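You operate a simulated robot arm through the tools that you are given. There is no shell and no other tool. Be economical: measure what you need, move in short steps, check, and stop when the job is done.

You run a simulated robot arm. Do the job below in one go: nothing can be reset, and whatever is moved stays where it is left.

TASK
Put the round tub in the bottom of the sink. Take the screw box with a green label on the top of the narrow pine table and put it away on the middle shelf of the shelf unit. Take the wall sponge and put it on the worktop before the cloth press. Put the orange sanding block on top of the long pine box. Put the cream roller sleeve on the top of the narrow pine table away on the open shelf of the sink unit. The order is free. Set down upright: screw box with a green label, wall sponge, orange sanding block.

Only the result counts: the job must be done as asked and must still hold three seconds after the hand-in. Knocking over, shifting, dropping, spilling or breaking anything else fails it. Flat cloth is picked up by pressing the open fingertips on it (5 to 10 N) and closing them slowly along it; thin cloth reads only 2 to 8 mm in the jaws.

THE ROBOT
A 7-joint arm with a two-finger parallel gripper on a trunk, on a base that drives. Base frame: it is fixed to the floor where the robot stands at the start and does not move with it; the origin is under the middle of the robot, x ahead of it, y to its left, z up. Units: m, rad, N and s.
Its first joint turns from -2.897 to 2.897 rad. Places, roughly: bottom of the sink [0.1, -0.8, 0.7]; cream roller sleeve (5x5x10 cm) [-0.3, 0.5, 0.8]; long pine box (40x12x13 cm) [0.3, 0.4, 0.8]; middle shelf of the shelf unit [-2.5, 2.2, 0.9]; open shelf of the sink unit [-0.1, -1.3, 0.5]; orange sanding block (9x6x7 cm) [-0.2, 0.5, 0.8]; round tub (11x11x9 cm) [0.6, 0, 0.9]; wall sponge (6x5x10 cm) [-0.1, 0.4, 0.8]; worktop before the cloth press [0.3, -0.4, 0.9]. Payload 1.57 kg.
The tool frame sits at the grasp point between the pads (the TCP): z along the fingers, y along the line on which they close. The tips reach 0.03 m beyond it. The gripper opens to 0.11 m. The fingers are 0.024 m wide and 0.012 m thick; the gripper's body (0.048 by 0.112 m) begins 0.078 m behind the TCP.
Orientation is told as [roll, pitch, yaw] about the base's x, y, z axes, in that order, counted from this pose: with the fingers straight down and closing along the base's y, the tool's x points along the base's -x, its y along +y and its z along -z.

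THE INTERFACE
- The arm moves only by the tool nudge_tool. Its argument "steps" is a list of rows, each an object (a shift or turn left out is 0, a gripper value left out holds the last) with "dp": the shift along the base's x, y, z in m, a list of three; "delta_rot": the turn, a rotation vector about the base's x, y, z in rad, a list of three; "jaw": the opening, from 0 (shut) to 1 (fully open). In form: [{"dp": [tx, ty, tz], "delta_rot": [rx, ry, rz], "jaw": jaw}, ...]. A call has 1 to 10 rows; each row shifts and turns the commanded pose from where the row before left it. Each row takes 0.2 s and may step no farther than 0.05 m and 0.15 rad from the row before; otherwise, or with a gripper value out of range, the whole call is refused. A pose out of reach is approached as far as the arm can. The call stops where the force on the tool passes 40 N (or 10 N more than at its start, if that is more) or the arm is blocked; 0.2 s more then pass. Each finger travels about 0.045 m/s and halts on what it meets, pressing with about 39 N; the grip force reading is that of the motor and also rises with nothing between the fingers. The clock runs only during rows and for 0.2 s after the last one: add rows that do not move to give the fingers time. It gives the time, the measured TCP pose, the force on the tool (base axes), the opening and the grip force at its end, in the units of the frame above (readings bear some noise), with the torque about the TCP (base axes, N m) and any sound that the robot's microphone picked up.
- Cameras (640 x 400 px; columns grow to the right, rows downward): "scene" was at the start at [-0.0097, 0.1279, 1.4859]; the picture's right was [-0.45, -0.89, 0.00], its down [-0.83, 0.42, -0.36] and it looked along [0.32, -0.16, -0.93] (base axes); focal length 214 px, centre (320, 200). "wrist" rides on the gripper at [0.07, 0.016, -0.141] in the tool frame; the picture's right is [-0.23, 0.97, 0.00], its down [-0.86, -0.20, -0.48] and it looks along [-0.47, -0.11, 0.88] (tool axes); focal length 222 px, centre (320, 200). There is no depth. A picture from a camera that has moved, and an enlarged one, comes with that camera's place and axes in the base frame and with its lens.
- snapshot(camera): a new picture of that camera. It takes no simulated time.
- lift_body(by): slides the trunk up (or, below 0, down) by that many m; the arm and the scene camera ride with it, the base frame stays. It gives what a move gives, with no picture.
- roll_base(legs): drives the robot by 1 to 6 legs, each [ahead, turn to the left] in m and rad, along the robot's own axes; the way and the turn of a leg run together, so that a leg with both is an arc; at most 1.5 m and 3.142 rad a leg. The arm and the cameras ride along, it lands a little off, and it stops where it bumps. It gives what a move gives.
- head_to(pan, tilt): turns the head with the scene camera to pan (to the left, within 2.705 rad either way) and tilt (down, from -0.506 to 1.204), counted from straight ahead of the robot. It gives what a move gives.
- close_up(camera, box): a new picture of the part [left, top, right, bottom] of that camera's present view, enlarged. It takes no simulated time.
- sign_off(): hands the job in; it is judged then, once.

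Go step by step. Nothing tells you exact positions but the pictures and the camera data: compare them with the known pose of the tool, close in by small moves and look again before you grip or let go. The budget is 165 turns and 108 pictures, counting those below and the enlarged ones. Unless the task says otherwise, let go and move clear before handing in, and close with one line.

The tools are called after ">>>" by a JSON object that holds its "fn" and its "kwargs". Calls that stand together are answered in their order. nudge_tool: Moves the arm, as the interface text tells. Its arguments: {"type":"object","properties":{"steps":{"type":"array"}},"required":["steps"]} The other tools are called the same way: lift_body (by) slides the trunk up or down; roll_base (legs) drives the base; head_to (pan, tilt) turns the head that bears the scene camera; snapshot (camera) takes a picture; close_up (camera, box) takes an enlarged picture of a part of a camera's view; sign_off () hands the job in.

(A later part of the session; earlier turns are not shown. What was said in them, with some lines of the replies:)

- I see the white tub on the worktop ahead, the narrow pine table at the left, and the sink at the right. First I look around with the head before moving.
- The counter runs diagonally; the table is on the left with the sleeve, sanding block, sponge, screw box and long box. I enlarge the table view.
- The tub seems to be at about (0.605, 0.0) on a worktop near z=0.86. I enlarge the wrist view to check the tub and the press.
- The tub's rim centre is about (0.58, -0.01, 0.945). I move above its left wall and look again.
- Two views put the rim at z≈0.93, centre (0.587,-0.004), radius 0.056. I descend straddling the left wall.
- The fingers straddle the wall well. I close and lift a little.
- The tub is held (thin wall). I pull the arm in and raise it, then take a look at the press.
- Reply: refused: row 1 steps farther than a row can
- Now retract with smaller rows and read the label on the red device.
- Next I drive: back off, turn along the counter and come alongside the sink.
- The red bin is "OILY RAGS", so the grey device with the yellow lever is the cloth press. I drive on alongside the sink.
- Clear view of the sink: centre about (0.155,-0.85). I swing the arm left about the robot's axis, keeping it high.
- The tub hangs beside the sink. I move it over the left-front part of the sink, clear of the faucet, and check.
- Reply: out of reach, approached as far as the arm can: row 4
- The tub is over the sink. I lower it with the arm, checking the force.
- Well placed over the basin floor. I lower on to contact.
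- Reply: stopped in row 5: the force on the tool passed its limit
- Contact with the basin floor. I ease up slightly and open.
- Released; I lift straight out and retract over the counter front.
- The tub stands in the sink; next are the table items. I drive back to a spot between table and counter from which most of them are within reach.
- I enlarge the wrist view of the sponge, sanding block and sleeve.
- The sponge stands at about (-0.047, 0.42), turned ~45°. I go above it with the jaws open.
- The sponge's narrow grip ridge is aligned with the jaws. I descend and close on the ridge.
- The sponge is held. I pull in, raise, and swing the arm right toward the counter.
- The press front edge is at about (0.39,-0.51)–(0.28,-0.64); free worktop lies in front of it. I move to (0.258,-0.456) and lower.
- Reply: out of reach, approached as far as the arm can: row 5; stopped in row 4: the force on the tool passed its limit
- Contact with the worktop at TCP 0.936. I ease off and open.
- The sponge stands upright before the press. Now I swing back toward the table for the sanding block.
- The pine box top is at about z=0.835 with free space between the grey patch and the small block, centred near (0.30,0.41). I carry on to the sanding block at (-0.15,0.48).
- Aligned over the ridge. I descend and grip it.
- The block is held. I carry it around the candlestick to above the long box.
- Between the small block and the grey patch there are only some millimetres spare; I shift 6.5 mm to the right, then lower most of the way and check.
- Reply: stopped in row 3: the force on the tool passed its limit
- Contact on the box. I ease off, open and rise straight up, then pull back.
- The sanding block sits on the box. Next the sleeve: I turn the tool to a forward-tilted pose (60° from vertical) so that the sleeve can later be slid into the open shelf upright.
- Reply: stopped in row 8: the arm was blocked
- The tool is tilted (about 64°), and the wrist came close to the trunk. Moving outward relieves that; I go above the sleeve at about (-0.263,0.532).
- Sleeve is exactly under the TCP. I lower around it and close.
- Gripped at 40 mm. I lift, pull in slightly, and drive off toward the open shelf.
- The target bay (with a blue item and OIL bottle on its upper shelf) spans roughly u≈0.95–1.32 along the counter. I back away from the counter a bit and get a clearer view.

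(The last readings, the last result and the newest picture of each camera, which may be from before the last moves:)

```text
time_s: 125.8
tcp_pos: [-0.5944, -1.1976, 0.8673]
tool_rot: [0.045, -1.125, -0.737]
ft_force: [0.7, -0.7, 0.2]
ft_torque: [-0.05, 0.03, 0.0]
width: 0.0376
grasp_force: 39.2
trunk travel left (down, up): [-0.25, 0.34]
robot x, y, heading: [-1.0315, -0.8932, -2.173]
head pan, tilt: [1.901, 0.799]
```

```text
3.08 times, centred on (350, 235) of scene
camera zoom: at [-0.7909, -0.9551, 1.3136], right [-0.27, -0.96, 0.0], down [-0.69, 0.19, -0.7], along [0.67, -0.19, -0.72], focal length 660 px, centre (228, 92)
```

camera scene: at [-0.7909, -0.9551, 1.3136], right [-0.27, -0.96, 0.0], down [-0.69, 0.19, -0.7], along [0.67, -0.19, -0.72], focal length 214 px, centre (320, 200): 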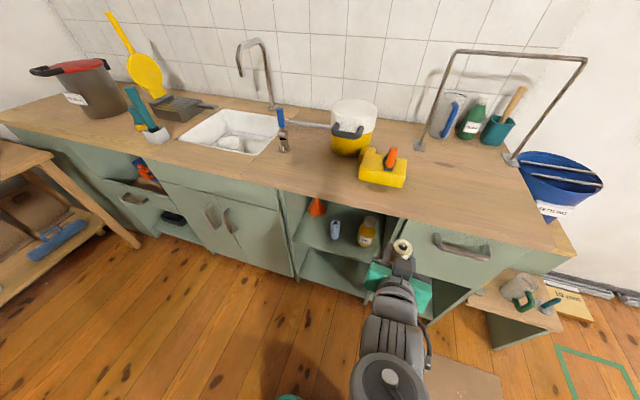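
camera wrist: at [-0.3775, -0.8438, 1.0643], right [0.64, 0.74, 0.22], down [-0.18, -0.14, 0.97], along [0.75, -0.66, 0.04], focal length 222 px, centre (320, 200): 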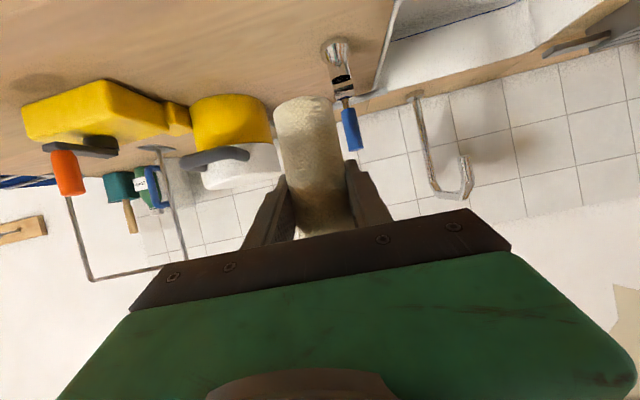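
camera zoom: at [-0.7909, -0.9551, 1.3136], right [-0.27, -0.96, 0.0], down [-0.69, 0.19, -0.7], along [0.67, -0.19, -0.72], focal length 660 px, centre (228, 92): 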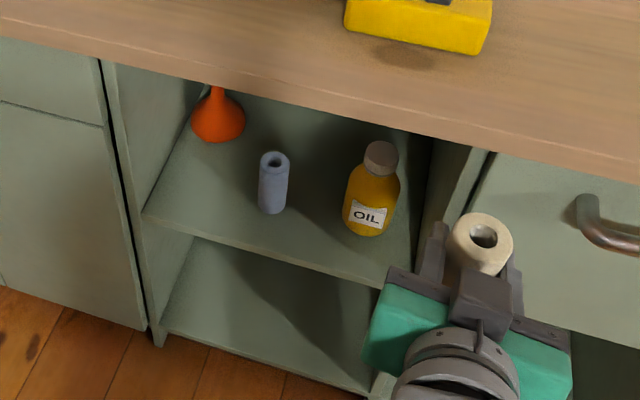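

The bay's upper shelf is at z≈0.45; free spot left of the blue tube at about u'=1.02. I shift the base to stand in front of it.

>>> {"fn": "roll_base", "kwargs": {"legs": [[0, -0.23], [-0.308, 0], [0, 0.235]]}}

>>> {"fn": "lift_body", "kwargs": {"by": -0.24}}

>>> {"fn": "nudge_tool", "kwargs": {"steps": [{"delta_rot": [0, 0, 0.1], "dp": [0, 0, -0.04]}, {"dp": [0, 0, -0.02]}, {}]}}

>>> {"fn": "head_to", "kwargs": {"pan": 1.2, "tilt": 0.8}}

>>> {"fn": "snapshot", "kwargs": {"camera": "scene"}}

>>> {"fn": "snapshot", "kwargs": {"camera": "wrist"}}

```text
time_s: 129.5
tcp_pos: [-0.3666, -0.989, 0.8651]
tool_rot: [0.044, -1.124, -0.734]
ft_force: [0.4, 0.4, -0.8]
ft_torque: [0.01, 0.0, -0.01]
width: 0.0376
grasp_force: 39.5
trunk travel left (down, up): [-0.25, 0.34]
robot x, y, heading: [-0.8005, -0.6819, -2.176]
head pan, tilt: [1.901, 0.799]
```

```text
time_s: 132.0
tcp_pos: [-0.3662, -0.9895, 0.6264]
tool_rot: [0.043, -1.124, -0.734]
ft_force: [-0.7, 0.0, -0.4]
ft_torque: [0.0, -0.02, -0.03]
width: 0.0379
grasp_force: 39.3
trunk travel left (down, up): [-0.01, 0.58]
robot x, y, heading: [-0.8017, -0.685, -2.173]
head pan, tilt: [1.901, 0.799]
```

```text
time_s: 132.8
tcp_pos: [-0.3655, -0.9892, 0.565]
tool_rot: [0.041, -1.125, -0.635]
ft_force: [-0.1, -0.9, 0.1]
ft_torque: [0.0, 0.01, -0.01]
width: 0.0379
grasp_force: 38.5
trunk travel left (down, up): [-0.01, 0.58]
robot x, y, heading: [-0.8016, -0.6846, -2.174]
head pan, tilt: [1.901, 0.799]
```

```text
time_s: 133.8
tcp_pos: [-0.3666, -0.9899, 0.565]
tool_rot: [0.043, -1.124, -0.632]
ft_force: [-0.2, 0.1, 0.5]
ft_torque: [0.02, -0.01, -0.02]
width: 0.0375
grasp_force: 39.5
trunk travel left (down, up): [-0.01, 0.58]
robot x, y, heading: [-0.8034, -0.6831, -2.169]
head pan, tilt: [1.201, 0.799]
```

```text
42 pictures are left
camera scene: at [-0.5948, -0.7921, 1.0736], right [-0.82, -0.57, 0.0], down [-0.41, 0.59, -0.7], along [0.39, -0.57, -0.72], focal length 214 px, centre (320, 200)
```

scene: 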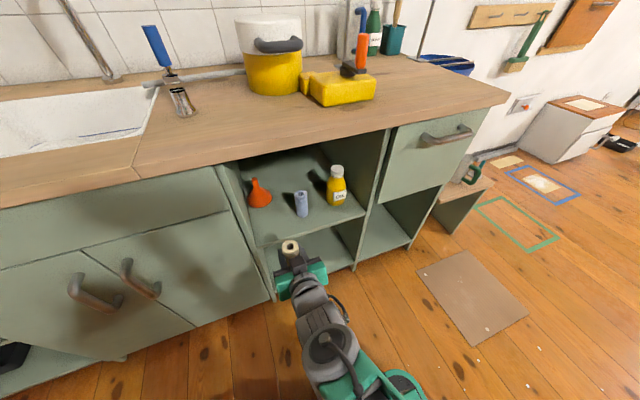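

```text
41 pictures are left
camera wrist: at [-0.4875, -0.8869, 0.564], right [0.63, 0.75, 0.22], down [-0.17, -0.14, 0.97], along [0.76, -0.65, 0.04], focal length 222 px, centre (320, 200)
```

wrist: 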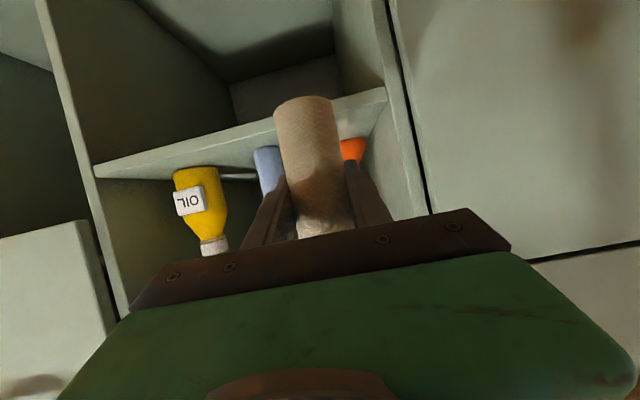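

Aligned with the free spot. I slide the sleeve in.

>>> {"fn": "nudge_tool", "kwargs": {"steps": [{"dp": [0.0331, -0.0225, 0]}, {"dp": [0.0331, -0.0225, 0]}, {"dp": [0.0331, -0.0225, 0]}, {}]}}

>>> {"fn": "snapshot", "kwargs": {"camera": "wrist"}}

>>> {"fn": "close_up", "kwargs": {"camera": "scene", "box": [200, 140, 400, 300]}}

```text
time_s: 134.8
tcp_pos: [-0.2667, -1.0572, 0.5666]
tool_rot: [0.043, -1.124, -0.636]
ft_force: [0.6, -1.0, -0.1]
ft_torque: [-0.02, 0.0, 0.01]
width: 0.0378
grasp_force: 38.9
trunk travel left (down, up): [-0.01, 0.58]
robot x, y, heading: [-0.8028, -0.6891, -2.172]
head pan, tilt: [1.201, 0.799]
```

```text
40 pictures are left
camera wrist: at [-0.3882, -0.955, 0.5639], right [0.63, 0.75, 0.22], down [-0.17, -0.15, 0.97], along [0.76, -0.65, 0.04], focal length 222 px, centre (320, 200)
```

wrist: 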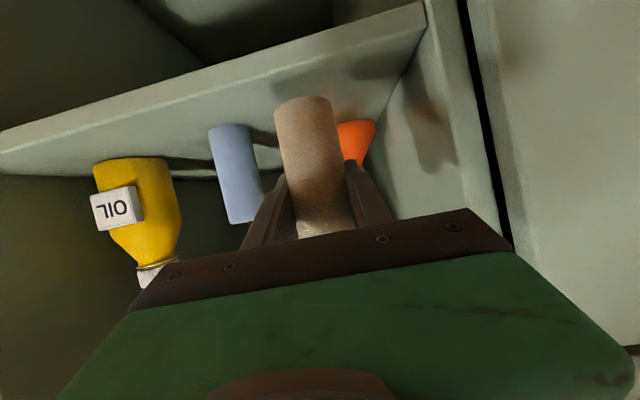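

```text
2.50 times, centred on (300, 220) of scene
camera zoom: at [-0.5948, -0.7922, 1.0736], right [-0.82, -0.57, 0.0], down [-0.41, 0.59, -0.7], along [0.39, -0.57, -0.72], focal length 536 px, centre (370, 150)
```

zoom: 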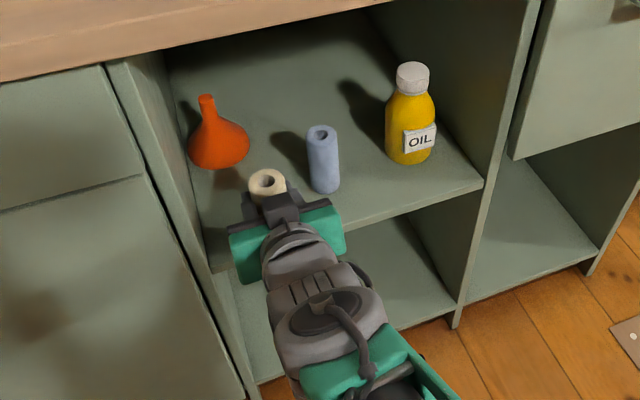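

>>> {"fn": "nudge_tool", "kwargs": {"steps": [{"dp": [0.035, -0.024, 0]}, {"dp": [0.035, -0.024, 0]}, {}, {"dp": [0, 0, -0.01]}, {"dp": [0, 0, -0.01]}, {"dp": [0, 0, -0.005]}, {"dp": [0, 0, -0.005]}, {"dp": [0, 0, -0.005]}, {}]}}

>>> {"fn": "snapshot", "kwargs": {"camera": "wrist"}}

```text
time_s: 136.8
tcp_pos: [-0.1959, -1.1049, 0.5391]
tool_rot: [0.045, -1.136, -0.637]
ft_force: [-2.3, 1.2, 28.5]
ft_torque: [0.05, 0.59, -0.04]
width: 0.0376
grasp_force: 39.1
trunk travel left (down, up): [-0.01, 0.58]
robot x, y, heading: [-0.7999, -0.6887, -2.173]
head pan, tilt: [1.201, 0.799]
```

```text
38 pictures are left
camera wrist: at [-0.3175, -1.0033, 0.535], right [0.62, 0.75, 0.23], down [-0.19, -0.14, 0.97], along [0.76, -0.65, 0.05], focal length 222 px, centre (320, 200)
```

wrist: 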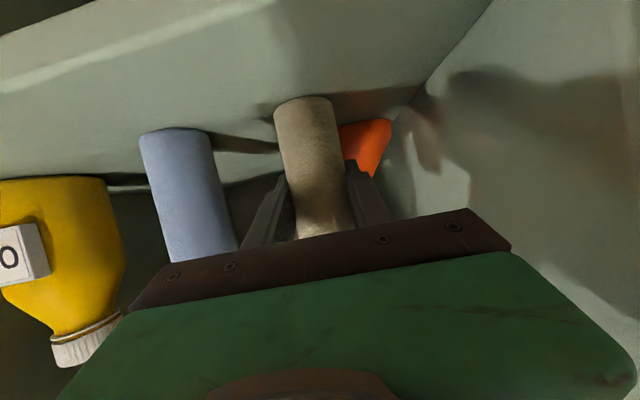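

The sleeve stands on the shelf. I relax the press, open, and withdraw.

>>> {"fn": "nudge_tool", "kwargs": {"steps": [{"dp": [0, 0, 0.006]}, {"jaw": 0.45}, {"jaw": 0.55}, {}, {}]}}

>>> {"fn": "nudge_tool", "kwargs": {"steps": [{"dp": [-0.02, 0.0136, 0]}, {"dp": [-0.035, 0.024, 0]}, {"dp": [-0.035, 0.024, 0.01]}, {"dp": [-0.035, 0.024, 0.01]}, {"dp": [-0.035, 0.024, 0.01]}, {"dp": [-0.01, 0.007, 0]}, {}]}}

>>> {"fn": "snapshot", "kwargs": {"camera": "wrist"}}

```text
time_s: 138.1
tcp_pos: [-0.197, -1.1046, 0.5373]
tool_rot: [0.042, -1.123, -0.634]
ft_force: [0.3, 0.0, 0.3]
ft_torque: [-0.03, 0.03, -0.01]
width: 0.0606
grasp_force: 0.0
trunk travel left (down, up): [-0.01, 0.58]
robot x, y, heading: [-0.8017, -0.6847, -2.169]
head pan, tilt: [1.201, 0.799]
```

```text
time_s: 139.7
tcp_pos: [-0.3671, -0.9878, 0.5666]
tool_rot: [0.043, -1.125, -0.636]
ft_force: [0.9, -0.1, 0.5]
ft_torque: [0.03, -0.01, -0.03]
width: 0.0605
grasp_force: 0.0
trunk travel left (down, up): [-0.01, 0.58]
robot x, y, heading: [-0.8042, -0.6878, -2.172]
head pan, tilt: [1.201, 0.799]
```

```text
37 pictures are left
camera wrist: at [-0.4884, -0.8858, 0.5644], right [0.63, 0.75, 0.22], down [-0.17, -0.15, 0.97], along [0.76, -0.65, 0.04], focal length 222 px, centre (320, 200)
```

wrist: 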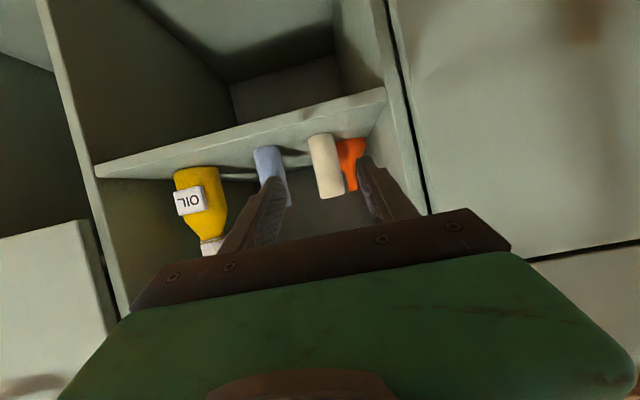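

The cream sleeve stands on the shelf. Now for the screw box: I raise the trunk and swing the arm to the front of the robot, keeping the tilted tool.

>>> {"fn": "lift_body", "kwargs": {"by": 0.5}}

>>> {"fn": "nudge_tool", "kwargs": {"steps": [{"dp": [-0.0295, -0.0389, 0], "delta_rot": [0, 0, -0.092], "jaw": 1}, {"dp": [-0.0329, -0.036, 0], "delta_rot": [0, 0, -0.092]}, {"dp": [-0.0361, -0.0328, 0], "delta_rot": [0, 0, -0.092]}, {"dp": [-0.039, -0.0294, 0], "delta_rot": [0, 0, -0.092]}, {"dp": [-0.0415, -0.0257, 0], "delta_rot": [0, 0, -0.092]}, {"dp": [-0.0437, -0.0217, 0], "delta_rot": [0, 0, -0.092]}, {"dp": [-0.0455, -0.0176, 0], "delta_rot": [0, 0, -0.092]}, {"dp": [-0.0469, -0.0134, 0], "delta_rot": [0, 0, -0.092]}, {"dp": [-0.048, -0.009, 0], "delta_rot": [0, 0, -0.092]}, {"dp": [-0.0486, -0.0046, 0], "delta_rot": [0, 0, -0.092]}]}}

>>> {"fn": "nudge_tool", "kwargs": {"steps": [{"dp": [-0.0488, -0.0001, 0], "delta_rot": [0, 0, -0.092]}, {"dp": [-0.0486, 0.0044, 0], "delta_rot": [0, 0, -0.092]}, {"dp": [-0.048, 0.0089, 0], "delta_rot": [0, 0, -0.092]}, {"dp": [-0.047, 0.0132, 0], "delta_rot": [0, 0, -0.092]}, {"dp": [-0.0456, 0.0175, 0], "delta_rot": [0, 0, -0.092]}, {"dp": [-0.0438, 0.0216, 0], "delta_rot": [0, 0, -0.092]}, {"dp": [-0.0416, 0.0255, 0], "delta_rot": [0, 0, -0.092]}, {"dp": [-0.0391, 0.0292, 0], "delta_rot": [0, 0, -0.092]}, {"dp": [-0.0362, 0.0327, 0], "delta_rot": [0, 0, -0.092]}, {"dp": [-0.0331, 0.0359, 0], "delta_rot": [0, 0, -0.092]}]}}

>>> {"fn": "roll_base", "kwargs": {"legs": [[0, 2.846]]}}

```text
refused: 0.5 is not a number from -0.4 to 0.4
```

```text
time_s: 141.8
tcp_pos: [-0.7781, -1.2179, 0.5649]
tool_rot: [0.043, -1.125, -1.553]
ft_force: [-0.1, -1.4, -0.5]
ft_torque: [0.0, 0.05, 0.0]
width: 0.11
grasp_force: 0.1
trunk travel left (down, up): [-0.01, 0.58]
robot x, y, heading: [-0.8058, -0.6896, -2.17]
head pan, tilt: [1.201, 0.799]
```

```text
time_s: 144.1
tcp_pos: [-1.2096, -1.0292, 0.5675]
tool_rot: [0.042, -1.123, -2.474]
ft_force: [-0.3, 0.2, -1.6]
ft_torque: [0.01, -0.03, 0.03]
width: 0.1102
grasp_force: 0.0
trunk travel left (down, up): [-0.01, 0.58]
robot x, y, heading: [-0.8047, -0.6852, -2.168]
head pan, tilt: [1.201, 0.799]
```

```text
time_s: 151.1
tcp_pos: [-0.313, -0.479, 0.5671]
tool_rot: [0.044, -1.125, 0.369]
ft_force: [-0.4, 0.2, 0.0]
ft_torque: [0.0, 0.0, 0.01]
width: 0.1099
grasp_force: 0.1
trunk travel left (down, up): [-0.01, 0.58]
robot x, y, heading: [-0.8019, -0.6844, 0.676]
head pan, tilt: [1.201, 0.799]
```

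The lift was refused (limit 0.4), but the sweep went through free space. I raise the trunk in two steps now, then drive to the table.

>>> {"fn": "lift_body", "kwargs": {"by": 0.4}}

>>> {"fn": "lift_body", "kwargs": {"by": 0.1}}

>>> {"fn": "roll_base", "kwargs": {"legs": [[0.94, 0], [0, 0.295]]}}

>>> {"fn": "head_to", "kwargs": {"pan": 0.2, "tilt": 1.0}}

>>> {"fn": "snapshot", "kwargs": {"camera": "wrist"}}

>>> {"fn": "snapshot", "kwargs": {"camera": "scene"}}

```text
time_s: 155.0
tcp_pos: [-0.3117, -0.4772, 0.9657]
tool_rot: [0.043, -1.123, 0.369]
ft_force: [0.2, 0.3, -0.4]
ft_torque: [-0.05, 0.02, 0.03]
width: 0.11
grasp_force: 0.0
trunk travel left (down, up): [-0.41, 0.18]
robot x, y, heading: [-0.8055, -0.686, 0.676]
head pan, tilt: [1.201, 0.799]
```

```text
time_s: 156.3
tcp_pos: [-0.3121, -0.478, 1.0678]
tool_rot: [0.044, -1.125, 0.369]
ft_force: [0.5, -0.4, -0.1]
ft_torque: [-0.02, -0.01, 0.0]
width: 0.1099
grasp_force: 0.1
trunk travel left (down, up): [-0.51, 0.08]
robot x, y, heading: [-0.8023, -0.6879, 0.674]
head pan, tilt: [1.201, 0.799]
```

```text
time_s: 162.2
tcp_pos: [0.3424, 0.247, 1.0671]
tool_rot: [0.041, -1.123, 0.67]
ft_force: [0.6, -0.6, 0.3]
ft_torque: [0.04, -0.02, -0.03]
width: 0.1101
grasp_force: 0.0
trunk travel left (down, up): [-0.51, 0.08]
robot x, y, heading: [-0.066, -0.0935, 0.975]
head pan, tilt: [1.201, 0.799]
```

```text
time_s: 163.5
tcp_pos: [0.343, 0.248, 1.0669]
tool_rot: [0.044, -1.124, 0.669]
ft_force: [-0.2, 0.0, 1.0]
ft_torque: [-0.03, 0.0, 0.0]
width: 0.1098
grasp_force: 0.1
trunk travel left (down, up): [-0.51, 0.08]
robot x, y, heading: [-0.0632, -0.0925, 0.975]
head pan, tilt: [0.201, 1.0]
```

```text
36 pictures are left
camera wrist: at [0.2123, 0.158, 1.0652], right [-0.56, 0.8, 0.22], down [0.09, -0.21, 0.97], along [0.83, 0.56, 0.04], focal length 222 px, centre (320, 200)
```

wrist: 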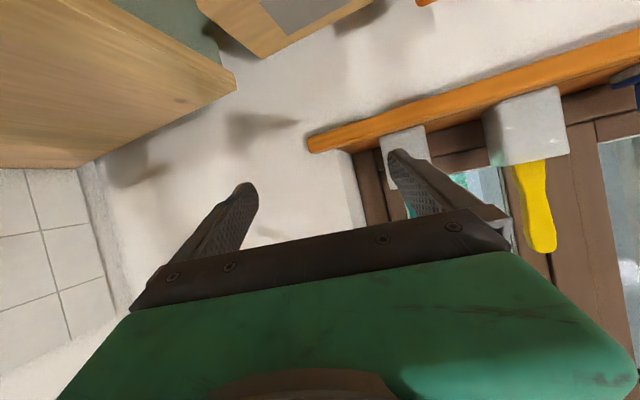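

```text
35 pictures are left
camera scene: at [-0.1979, 0.0047, 1.5585], right [0.92, -0.39, 0.0], down [-0.32, -0.78, -0.54], along [0.21, 0.5, -0.84], focal length 214 px, centre (320, 200)
```

scene: 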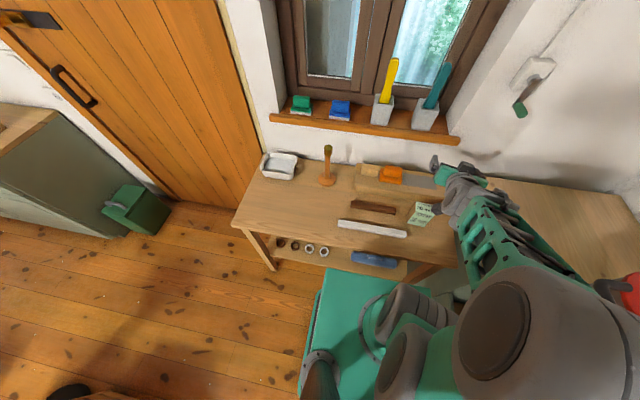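

>>> {"fn": "close_up", "kwargs": {"camera": "scene", "box": [340, 160, 484, 250]}}

```text
4.44 times, centred on (412, 205) of scene
camera zoom: at [-0.1979, 0.0047, 1.5585], right [0.92, -0.39, 0.0], down [-0.32, -0.78, -0.54], along [0.21, 0.5, -0.84], focal length 953 px, centre (-89, 178)
```

zoom: 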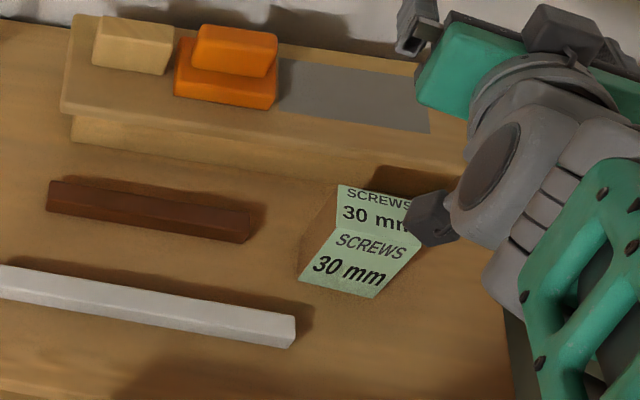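

The screw box (about 7×5×9.5 cm) is centred near (0.3325,0.233), facing about 0.93 rad. I align above it and lower the trunk partway.

>>> {"fn": "nudge_tool", "kwargs": {"steps": [{"dp": [-0.005, -0.007, 0], "delta_rot": [0, 0, 0.11]}, {"dp": [-0.005, -0.008, 0], "delta_rot": [0, 0, 0.11]}, {}]}}

>>> {"fn": "lift_body", "kwargs": {"by": -0.13}}

>>> {"fn": "snapshot", "kwargs": {"camera": "wrist"}}

>>> {"fn": "close_up", "kwargs": {"camera": "scene", "box": [340, 120, 500, 260]}}

```text
time_s: 164.3
tcp_pos: [0.3339, 0.233, 1.0661]
tool_rot: [0.042, -1.124, 0.892]
ft_force: [-0.4, -0.7, -1.5]
ft_torque: [0.01, 0.0, 0.0]
width: 0.11
grasp_force: 0.0
trunk travel left (down, up): [-0.51, 0.08]
robot x, y, heading: [-0.0659, -0.0971, 0.974]
head pan, tilt: [0.201, 1.0]
```

```text
time_s: 165.8
tcp_pos: [0.333, 0.2324, 0.9367]
tool_rot: [0.04, -1.125, 0.89]
ft_force: [-0.1, 0.3, -0.3]
ft_torque: [0.01, -0.03, -0.01]
width: 0.1098
grasp_force: 0.2
trunk travel left (down, up): [-0.38, 0.21]
robot x, y, heading: [-0.0624, -0.0951, 0.977]
head pan, tilt: [0.201, 1.0]
```

```text
33 pictures are left
camera wrist: at [0.2253, 0.1168, 0.9354], right [-0.72, 0.66, 0.22], down [0.14, -0.18, 0.97], along [0.68, 0.73, 0.04], focal length 222 px, centre (320, 200)
```

wrist: 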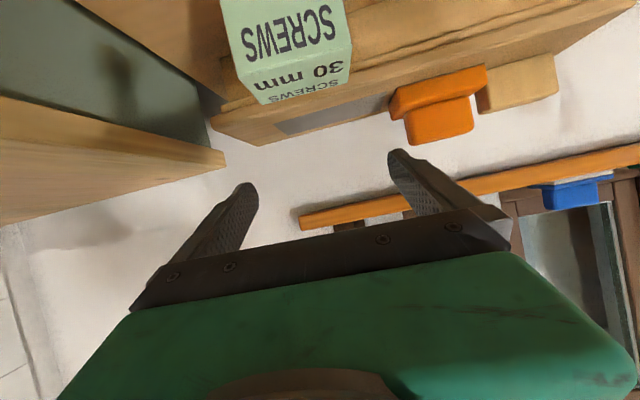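

```text
2.86 times, centred on (420, 190) of scene
camera zoom: at [-0.1979, 0.0046, 1.4286], right [0.92, -0.39, 0.0], down [-0.33, -0.78, -0.54], along [0.21, 0.5, -0.84], focal length 613 px, centre (34, 229)
```

zoom: 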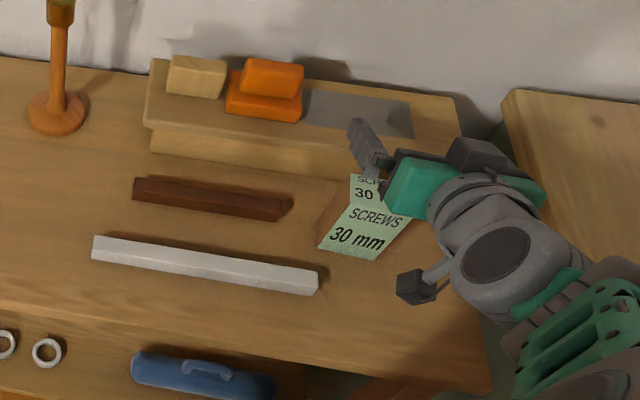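

Aligned within millimetres. Small correction, then I lower the trunk around the box.

>>> {"fn": "nudge_tool", "kwargs": {"steps": [{"dp": [0, 0.004, 0], "delta_rot": [0, 0, 0.03]}, {}]}}

>>> {"fn": "lift_body", "kwargs": {"by": -0.06}}

>>> {"fn": "snapshot", "kwargs": {"camera": "wrist"}}

```text
time_s: 166.4
tcp_pos: [0.3346, 0.2359, 0.9364]
tool_rot: [0.042, -1.124, 0.92]
ft_force: [-0.4, 0.1, -0.2]
ft_torque: [0.01, 0.0, 0.0]
width: 0.11
grasp_force: 0.0
trunk travel left (down, up): [-0.38, 0.21]
robot x, y, heading: [-0.0656, -0.0951, 0.974]
head pan, tilt: [0.201, 1.0]
```

```text
time_s: 167.4
tcp_pos: [0.3332, 0.2364, 0.8772]
tool_rot: [0.041, -1.124, 0.92]
ft_force: [-0.8, 0.5, 0.4]
ft_torque: [-0.06, -0.03, 0.01]
width: 0.1099
grasp_force: 0.0
trunk travel left (down, up): [-0.32, 0.27]
robot x, y, heading: [-0.0629, -0.0939, 0.975]
head pan, tilt: [0.201, 1.0]
```

```text
31 pictures are left
camera wrist: at [0.2289, 0.1176, 0.8751], right [-0.74, 0.64, 0.22], down [0.14, -0.18, 0.97], along [0.66, 0.75, 0.04], focal length 222 px, centre (320, 200)
```

wrist: 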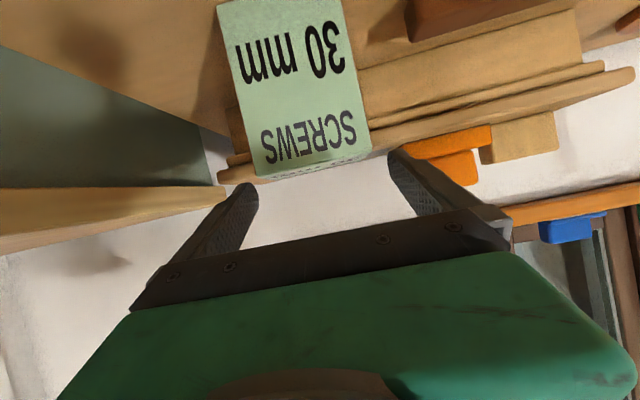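

>>> {"fn": "lift_body", "kwargs": {"by": -0.062}}

>>> {"fn": "snapshot", "kwargs": {"camera": "wrist"}}

```text
time_s: 168.5
tcp_pos: [0.3327, 0.2364, 0.8143]
tool_rot: [0.041, -1.125, 0.919]
ft_force: [-0.2, 0.2, -0.2]
ft_torque: [0.03, -0.02, -0.03]
width: 0.11
grasp_force: 0.0
trunk travel left (down, up): [-0.258, 0.332]
robot x, y, heading: [-0.0661, -0.0958, 0.966]
head pan, tilt: [0.201, 1.0]
```

```text
30 pictures are left
camera wrist: at [0.2289, 0.1176, 0.8131], right [-0.74, 0.64, 0.22], down [0.14, -0.18, 0.97], along [0.66, 0.75, 0.04], focal length 222 px, centre (320, 200)
```

wrist: 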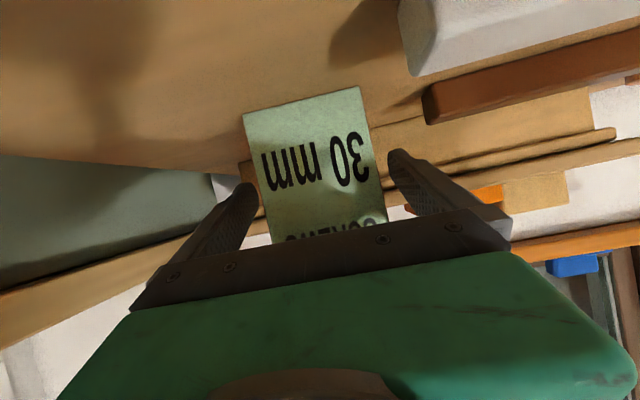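

Box sits centred between the fingers. I close slowly and lift.

>>> {"fn": "nudge_tool", "kwargs": {"steps": [{"jaw": 0.8}, {"jaw": 0.65}, {"jaw": 0.5}, {"jaw": 0.3}, {"jaw": 0}, {}, {}]}}

>>> {"fn": "lift_body", "kwargs": {"by": 0.2}}

>>> {"fn": "snapshot", "kwargs": {"camera": "wrist"}}

```text
time_s: 170.1
tcp_pos: [0.3327, 0.2365, 0.8157]
tool_rot: [0.042, -1.125, 0.919]
ft_force: [0.4, -1.2, 1.4]
ft_torque: [-0.01, -0.14, 0.01]
width: 0.07
grasp_force: 38.7
trunk travel left (down, up): [-0.258, 0.332]
robot x, y, heading: [-0.0627, -0.0954, 0.968]
head pan, tilt: [0.201, 1.0]
```

```text
time_s: 172.2
tcp_pos: [0.3319, 0.2373, 1.0139]
tool_rot: [0.046, -1.123, 0.921]
ft_force: [-0.6, 1.1, -2.7]
ft_torque: [0.03, -0.02, -0.04]
width: 0.0701
grasp_force: 38.8
trunk travel left (down, up): [-0.458, 0.132]
robot x, y, heading: [-0.0663, -0.0946, 0.969]
head pan, tilt: [0.201, 1.0]
```

```text
29 pictures are left
camera wrist: at [0.2289, 0.1176, 1.0129], right [-0.74, 0.64, 0.22], down [0.14, -0.18, 0.97], along [0.66, 0.75, 0.04], focal length 222 px, centre (320, 200)
```

wrist: 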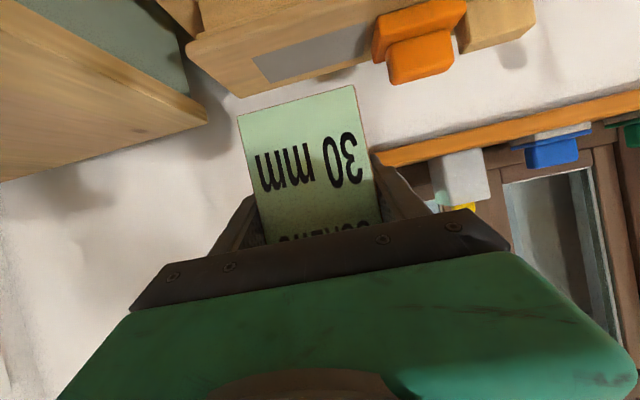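

The screw box is held. I raise a bit, turn along the wall and drive up the corridor toward the shelf unit, stopping halfway to look.

>>> {"fn": "lift_body", "kwargs": {"by": 0.1}}

>>> {"fn": "roll_base", "kwargs": {"legs": [[-0.05, 0], [0, 1.64], [1.2, 0], [0.8, 0]]}}

>>> {"fn": "head_to", "kwargs": {"pan": -0.2, "tilt": 0.5}}

>>> {"fn": "snapshot", "kwargs": {"camera": "scene"}}

```text
time_s: 173.6
tcp_pos: [0.3338, 0.2373, 1.1148]
tool_rot: [0.043, -1.124, 0.92]
ft_force: [-0.1, 0.4, -2.2]
ft_torque: [0.03, 0.01, 0.01]
width: 0.0698
grasp_force: 38.8
trunk travel left (down, up): [-0.558, 0.032]
robot x, y, heading: [-0.061, -0.0954, 0.972]
head pan, tilt: [0.201, 1.0]
```

```text
time_s: 188.1
tcp_pos: [-2.1764, 1.2502, 1.1156]
tool_rot: [0.042, -1.124, 2.553]
ft_force: [0.0, -0.4, -2.6]
ft_torque: [0.01, 0.05, 0.01]
width: 0.0701
grasp_force: 38.9
trunk travel left (down, up): [-0.558, 0.032]
robot x, y, heading: [-1.8207, 0.878, 2.608]
head pan, tilt: [0.201, 1.0]
```

```text
time_s: 189.0
tcp_pos: [-2.1767, 1.2513, 1.1149]
tool_rot: [0.045, -1.124, 2.555]
ft_force: [0.6, -0.5, -1.9]
ft_torque: [0.01, 0.06, 0.03]
width: 0.0697
grasp_force: 38.2
trunk travel left (down, up): [-0.558, 0.032]
robot x, y, heading: [-1.8189, 0.8743, 2.604]
head pan, tilt: [-0.201, 0.499]
```

```text
28 pictures are left
camera scene: at [-1.9145, 0.7715, 1.6475], right [0.67, 0.74, 0.0], down [0.36, -0.32, -0.88], along [-0.65, 0.59, -0.48], focal length 214 px, centre (320, 200)
```

scene: 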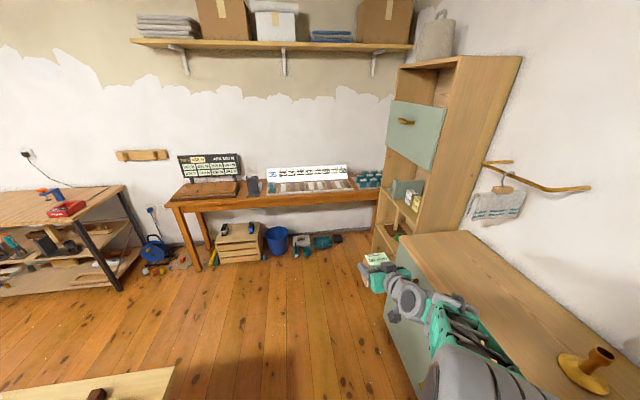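

>>> {"fn": "close_up", "kwargs": {"camera": "scene", "box": [340, 50, 540, 290]}}

```text
1.67 times, centred on (440, 170) of scene
camera zoom: at [-1.9145, 0.7715, 1.6475], right [0.67, 0.74, 0.0], down [0.36, -0.32, -0.88], along [-0.65, 0.59, -0.48], focal length 358 px, centre (120, 250)
```

zoom: 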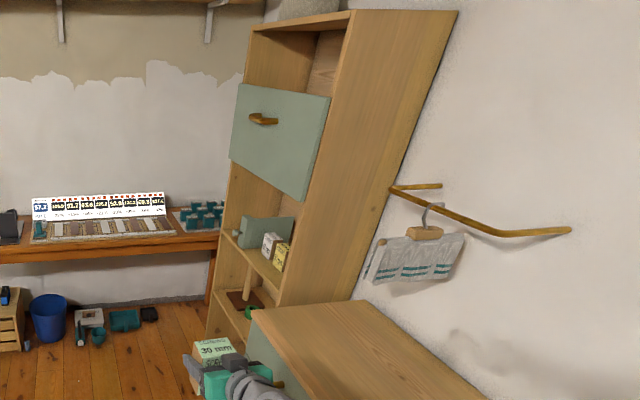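

The unit faces the room; its middle shelf (z≈0.9) spans S≈3.0–3.5 along the wall, with free space at the front. I drive in front of it and turn to face it.

>>> {"fn": "roll_base", "kwargs": {"legs": [[0, 0.035], [1.22, 0], [0, -1.67]]}}

>>> {"fn": "head_to", "kwargs": {"pan": 0.15, "tilt": 0.6}}

>>> {"fn": "snapshot", "kwargs": {"camera": "scene"}}

>>> {"fn": "snapshot", "kwargs": {"camera": "wrist"}}

```text
time_s: 199.5
tcp_pos: [-2.4895, 1.7946, 1.1149]
tool_rot: [0.042, -1.124, 0.928]
ft_force: [-0.7, 0.8, -2.6]
ft_torque: [0.03, 0.01, 0.0]
width: 0.0698
grasp_force: 38.7
trunk travel left (down, up): [-0.558, 0.032]
robot x, y, heading: [-2.8834, 1.4567, 0.978]
head pan, tilt: [-0.201, 0.499]
```

```text
time_s: 200.3
tcp_pos: [-2.4897, 1.7945, 1.1156]
tool_rot: [0.044, -1.124, 0.927]
ft_force: [0.0, 0.0, -2.1]
ft_torque: [0.02, -0.01, 0.01]
width: 0.0695
grasp_force: 39.6
trunk travel left (down, up): [-0.558, 0.032]
robot x, y, heading: [-2.881, 1.4582, 0.978]
head pan, tilt: [0.15, 0.6]
```

```text
26 pictures are left
camera scene: at [-3.0077, 1.5739, 1.6385], right [0.9, -0.43, 0.0], down [-0.24, -0.51, -0.83], along [0.35, 0.75, -0.56], focal length 214 px, centre (320, 200)
```

scene: 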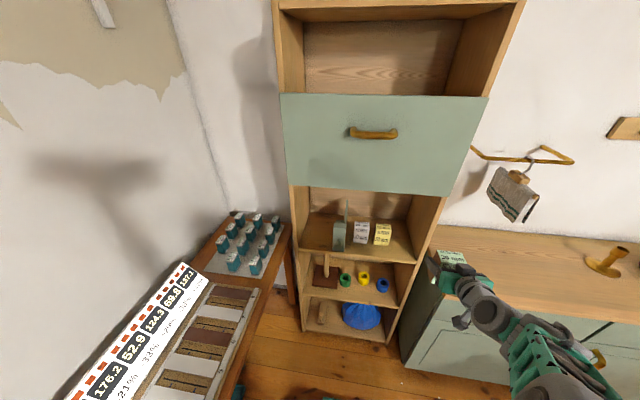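

```text
25 pictures are left
camera wrist: at [-2.593, 1.6741, 1.1129], right [-0.74, 0.63, 0.22], down [0.14, -0.18, 0.97], along [0.66, 0.75, 0.04], focal length 222 px, centre (320, 200)
```

wrist: 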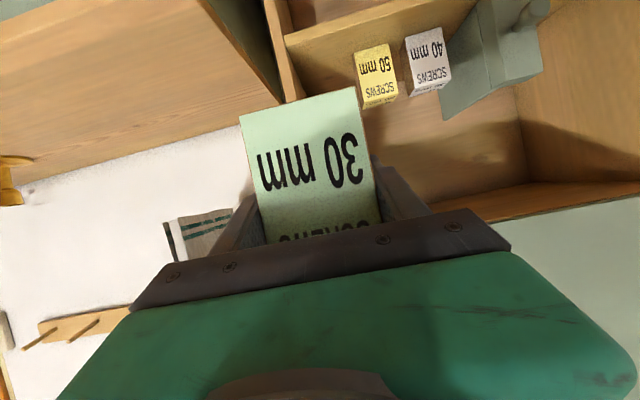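

>>> {"fn": "close_up", "kwargs": {"camera": "scene", "box": [270, 170, 430, 290]}}

```text
3.33 times, centred on (350, 230) of scene
camera zoom: at [-3.0077, 1.5739, 1.6385], right [0.9, -0.43, 0.0], down [-0.24, -0.51, -0.83], along [0.35, 0.75, -0.56], focal length 715 px, centre (220, 100)
```

zoom: 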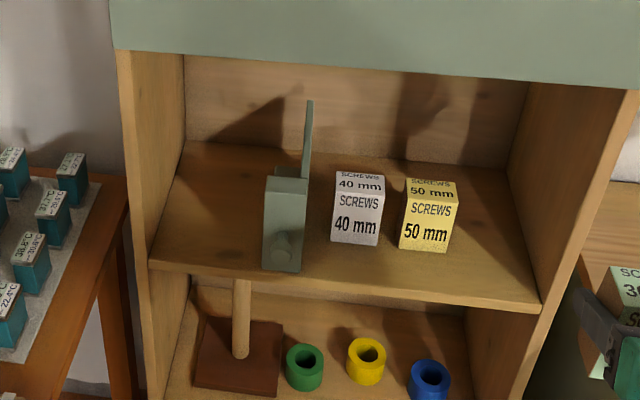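

The middle shelf holds a white and a yellow screw box and a bracket; there is a ~7 cm strip in front of the yellow box for a 5 cm-deep box. I lower, shift left, and drive closer.

>>> {"fn": "lift_body", "kwargs": {"by": -0.12}}

>>> {"fn": "nudge_tool", "kwargs": {"steps": [{"dp": [-0.0357, 0.023, 0], "delta_rot": [0, 0, 0.03]}, {"dp": [-0.0357, 0.023, 0]}, {"dp": [-0.0357, 0.023, 0]}, {}]}}

>>> {"fn": "roll_base", "kwargs": {"legs": [[0.11, 0]]}}

>>> {"fn": "snapshot", "kwargs": {"camera": "wrist"}}

>>> {"fn": "close_up", "kwargs": {"camera": "scene", "box": [270, 170, 470, 320]}}

```text
time_s: 201.8
tcp_pos: [-2.4885, 1.793, 0.9943]
tool_rot: [0.043, -1.125, 0.925]
ft_force: [0.0, 0.6, -1.4]
ft_torque: [0.04, -0.01, -0.01]
width: 0.0698
grasp_force: 38.9
trunk travel left (down, up): [-0.438, 0.152]
robot x, y, heading: [-2.8841, 1.4632, 0.979]
head pan, tilt: [0.15, 0.6]
```

```text
time_s: 202.8
tcp_pos: [-2.5967, 1.8621, 0.9942]
tool_rot: [0.045, -1.123, 0.954]
ft_force: [0.4, 0.8, -2.6]
ft_torque: [0.01, 0.0, 0.01]
width: 0.0695
grasp_force: 39.0
trunk travel left (down, up): [-0.438, 0.152]
robot x, y, heading: [-2.8848, 1.4598, 0.979]
head pan, tilt: [0.15, 0.6]
```

```text
time_s: 204.1
tcp_pos: [-2.534, 1.9561, 0.9939]
tool_rot: [0.044, -1.123, 0.955]
ft_force: [-0.5, -0.3, -1.2]
ft_torque: [0.01, -0.01, 0.02]
width: 0.0698
grasp_force: 38.9
trunk travel left (down, up): [-0.438, 0.152]
robot x, y, heading: [-2.8236, 1.5501, 0.979]
head pan, tilt: [0.15, 0.6]
```

```text
23 pictures are left
camera wrist: at [-2.6345, 1.8323, 0.9923], right [-0.76, 0.61, 0.22], down [0.15, -0.17, 0.97], along [0.63, 0.77, 0.04], focal length 222 px, centre (320, 200)
```

wrist: 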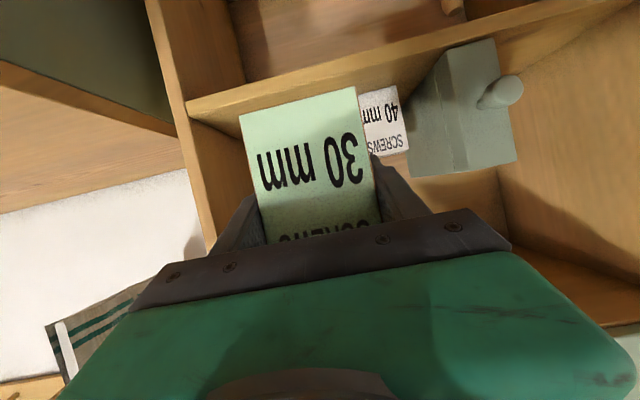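

```text
2.67 times, centred on (370, 245) of scene
camera zoom: at [-2.9459, 1.6663, 1.5185], right [0.9, -0.43, 0.0], down [-0.24, -0.51, -0.82], along [0.35, 0.75, -0.57], focal length 572 px, centre (187, 80)
```

zoom: 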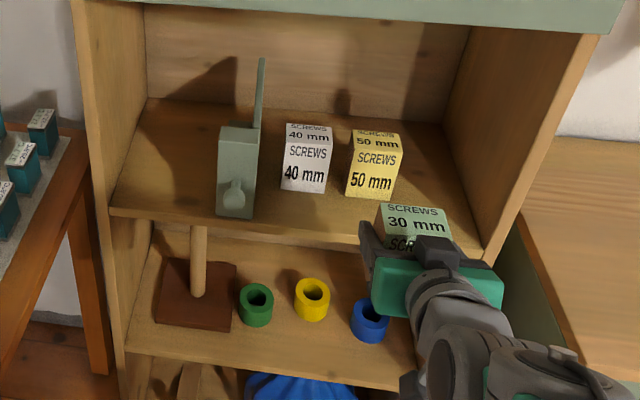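

Triangulation gives shelf z≈0.867 and the target TCP ≈(-2.442,2.088,0.922). I move in most of the way and look.

>>> {"fn": "nudge_tool", "kwargs": {"steps": [{"dp": [0.027, 0.0301, -0.016]}, {"dp": [0.0216, 0.0336, -0.016]}, {"dp": [0.0216, 0.0336, -0.016]}, {}]}}

>>> {"fn": "snapshot", "kwargs": {"camera": "wrist"}}

>>> {"fn": "close_up", "kwargs": {"camera": "scene", "box": [330, 180, 450, 290]}}

```text
time_s: 205.1
tcp_pos: [-2.4638, 2.0528, 0.9465]
tool_rot: [0.043, -1.125, 0.955]
ft_force: [-0.1, -0.3, -1.8]
ft_torque: [0.01, 0.0, 0.01]
width: 0.0696
grasp_force: 39.2
trunk travel left (down, up): [-0.438, 0.152]
robot x, y, heading: [-2.8248, 1.5491, 0.979]
head pan, tilt: [0.15, 0.6]
```

```text
21 pictures are left
camera wrist: at [-2.5642, 1.9299, 0.9442], right [-0.76, 0.61, 0.22], down [0.15, -0.17, 0.97], along [0.63, 0.77, 0.04], focal length 222 px, centre (320, 200)
```

wrist: 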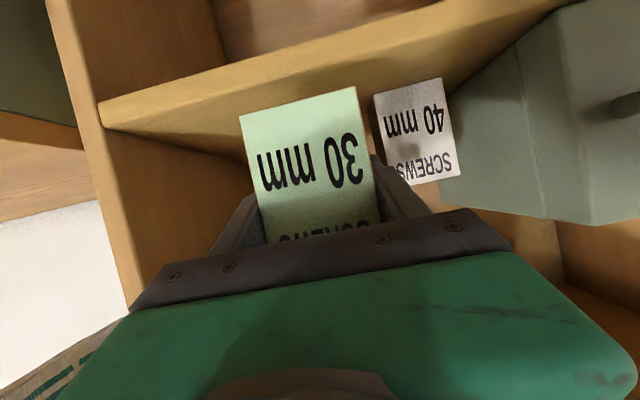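

```text
3.64 times, centred on (390, 235) of scene
camera zoom: at [-2.9457, 1.6666, 1.5185], right [0.9, -0.43, 0.0], down [-0.24, -0.51, -0.82], along [0.35, 0.75, -0.57], focal length 780 px, centre (66, 73)
```

zoom: 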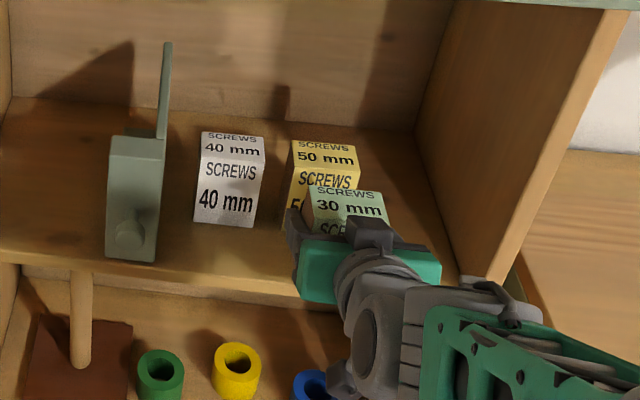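

>>> {"fn": "nudge_tool", "kwargs": {"steps": [{"dp": [0.0108, 0.0168, 0]}, {"dp": [0.011, 0.0172, 0]}, {"dp": [0, 0, -0.008]}, {}]}}

>>> {"fn": "snapshot", "kwargs": {"camera": "wrist"}}

>>> {"fn": "close_up", "kwargs": {"camera": "scene", "box": [330, 180, 450, 290]}}

```text
time_s: 206.1
tcp_pos: [-2.4426, 2.0874, 0.9389]
tool_rot: [0.044, -1.125, 0.957]
ft_force: [-0.1, -0.8, -1.3]
ft_torque: [0.03, 0.0, 0.0]
width: 0.0701
grasp_force: 38.8
trunk travel left (down, up): [-0.438, 0.152]
robot x, y, heading: [-2.8211, 1.5519, 0.982]
head pan, tilt: [0.15, 0.6]
```

```text
19 pictures are left
camera wrist: at [-2.5426, 1.9636, 0.9371], right [-0.76, 0.61, 0.22], down [0.15, -0.17, 0.97], along [0.63, 0.77, 0.04], focal length 222 px, centre (320, 200)
```

wrist: 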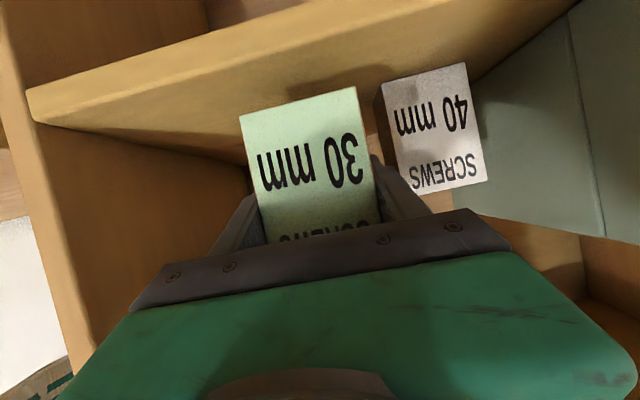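

```text
3.64 times, centred on (390, 235) of scene
camera zoom: at [-2.9459, 1.6663, 1.5185], right [0.9, -0.43, 0.0], down [-0.24, -0.51, -0.82], along [0.35, 0.75, -0.57], focal length 780 px, centre (66, 73)
```

zoom: 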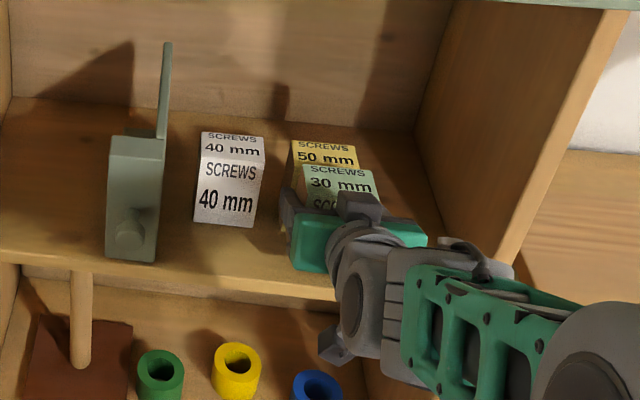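

Placement clear of the yellow box and inside the edge. I lower to contact.

>>> {"fn": "nudge_tool", "kwargs": {"steps": [{"dp": [0.001, 0.0017, -0.006]}, {"dp": [0, 0, -0.004]}, {"dp": [0, 0, -0.003]}, {"dp": [0, 0, -0.003]}, {"dp": [0, 0, -0.003]}, {"dp": [0, 0, -0.003]}, {}]}}

```text
time_s: 207.7
tcp_pos: [-2.4416, 2.089, 0.9156]
tool_rot: [0.045, -1.123, 0.956]
ft_force: [0.0, 0.2, -2.4]
ft_torque: [0.02, -0.02, 0.03]
width: 0.0698
grasp_force: 39.1
trunk travel left (down, up): [-0.438, 0.152]
robot x, y, heading: [-2.8254, 1.5534, 0.979]
head pan, tilt: [0.15, 0.6]
```

>>> {"fn": "nudge_tool", "kwargs": {"steps": [{"dp": [0, 0, -0.004]}, {"dp": [0, 0, -0.003]}, {"dp": [0, 0, -0.003]}, {}]}}

>>> {"fn": "close_up", "kwargs": {"camera": "scene", "box": [330, 180, 450, 290]}}

```text
time_s: 208.7
tcp_pos: [-2.4409, 2.0885, 0.9109]
tool_rot: [0.041, -1.135, 0.959]
ft_force: [1.2, 4.2, 30.5]
ft_torque: [-0.65, -0.87, -0.02]
width: 0.0701
grasp_force: 39.4
trunk travel left (down, up): [-0.438, 0.152]
robot x, y, heading: [-2.8193, 1.5484, 0.981]
head pan, tilt: [0.15, 0.6]
```

```text
3.64 times, centred on (390, 235) of scene
camera zoom: at [-2.9477, 1.6644, 1.5187], right [0.9, -0.43, 0.0], down [-0.24, -0.51, -0.83], along [0.35, 0.75, -0.56], focal length 780 px, centre (66, 73)
```

zoom: 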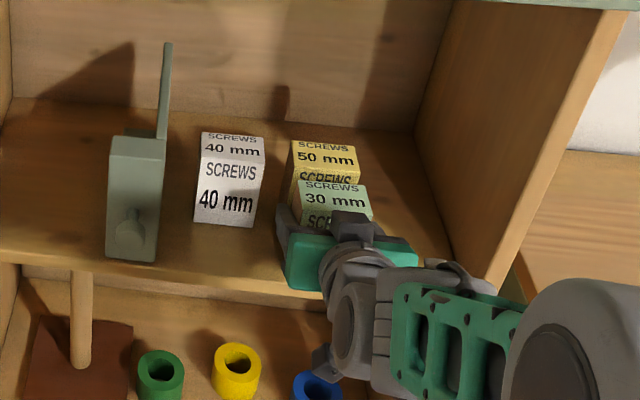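

The box stands on the shelf. I relax, open just a little, and withdraw straight back.

>>> {"fn": "nudge_tool", "kwargs": {"steps": [{"dp": [0, 0, 0.005]}, {"jaw": 0.69}, {"jaw": 0.74}, {}, {}]}}

>>> {"fn": "snapshot", "kwargs": {"camera": "wrist"}}

```text
time_s: 209.8
tcp_pos: [-2.442, 2.0884, 0.9106]
tool_rot: [0.045, -1.122, 0.957]
ft_force: [0.2, -0.3, -0.3]
ft_torque: [0.0, 0.01, 0.0]
width: 0.0814
grasp_force: 0.1
trunk travel left (down, up): [-0.438, 0.152]
robot x, y, heading: [-2.8227, 1.5516, 0.982]
head pan, tilt: [0.15, 0.6]
```

```text
16 pictures are left
camera wrist: at [-2.5416, 1.965, 0.9091], right [-0.76, 0.61, 0.22], down [0.15, -0.17, 0.97], along [0.63, 0.77, 0.04], focal length 222 px, centre (320, 200)
```

wrist: 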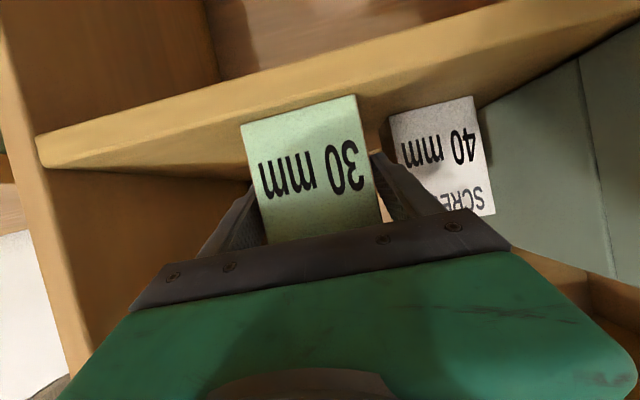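

>>> {"fn": "nudge_tool", "kwargs": {"steps": [{"dp": [-0.011, -0.0168, 0]}, {"dp": [-0.0216, -0.0336, 0]}, {"dp": [-0.0216, -0.0336, 0]}, {"dp": [-0.0216, -0.0336, 0]}, {"dp": [-0.0216, -0.0336, 0]}, {}]}}

>>> {"fn": "roll_base", "kwargs": {"legs": [[-0.1, 0]]}}

>>> {"fn": "snapshot", "kwargs": {"camera": "wrist"}}

>>> {"fn": "close_up", "kwargs": {"camera": "scene", "box": [270, 170, 470, 320]}}

```text
time_s: 211.2
tcp_pos: [-2.5391, 1.9368, 0.9116]
tool_rot: [0.044, -1.123, 0.959]
ft_force: [0.6, 0.4, 0.2]
ft_torque: [-0.02, -0.02, -0.01]
width: 0.0815
grasp_force: 0.1
trunk travel left (down, up): [-0.438, 0.152]
robot x, y, heading: [-2.8223, 1.5508, 0.981]
head pan, tilt: [0.15, 0.6]
```

```text
time_s: 212.4
tcp_pos: [-2.5943, 1.8551, 0.9108]
tool_rot: [0.045, -1.123, 0.956]
ft_force: [0.4, 0.2, 0.0]
ft_torque: [-0.02, 0.0, -0.03]
width: 0.0815
grasp_force: 0.0
trunk travel left (down, up): [-0.438, 0.152]
robot x, y, heading: [-2.8742, 1.4699, 0.98]
head pan, tilt: [0.15, 0.6]
```

```text
15 pictures are left
camera wrist: at [-2.694, 1.7321, 0.9098], right [-0.76, 0.61, 0.22], down [0.15, -0.17, 0.97], along [0.63, 0.77, 0.04], focal length 222 px, centre (320, 200)
```

wrist: 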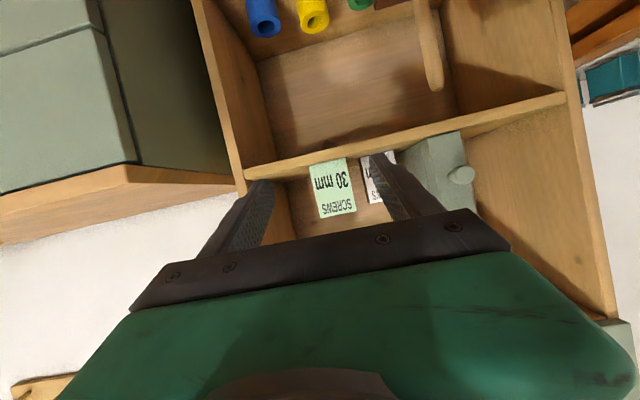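

```text
2.67 times, centred on (370, 245) of scene
camera zoom: at [-3.0011, 1.5841, 1.5185], right [0.9, -0.43, 0.0], down [-0.24, -0.51, -0.83], along [0.35, 0.75, -0.56], focal length 572 px, centre (187, 80)
```

zoom: 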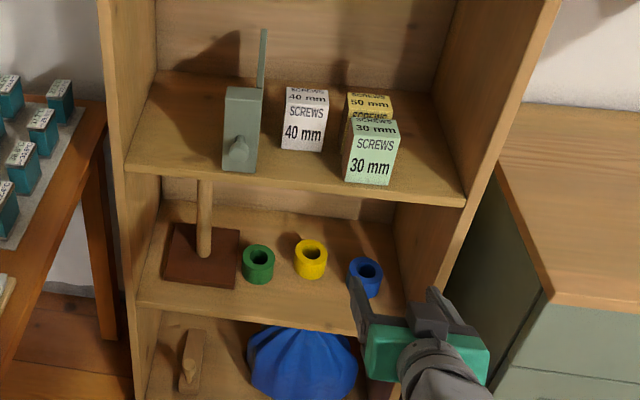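

The screw box stands upright on the middle shelf with nothing else shifted. The tub, sponge, sanding block and sleeve looked in place when I last saw them, and the arm is clear, so I hand the job in.

>>> {"fn": "sign_off", "kwargs": {}}

```text
The job is handed in.
```

All five items are in their asked places, and the screw box, wall sponge and orange sanding block were set down upright.
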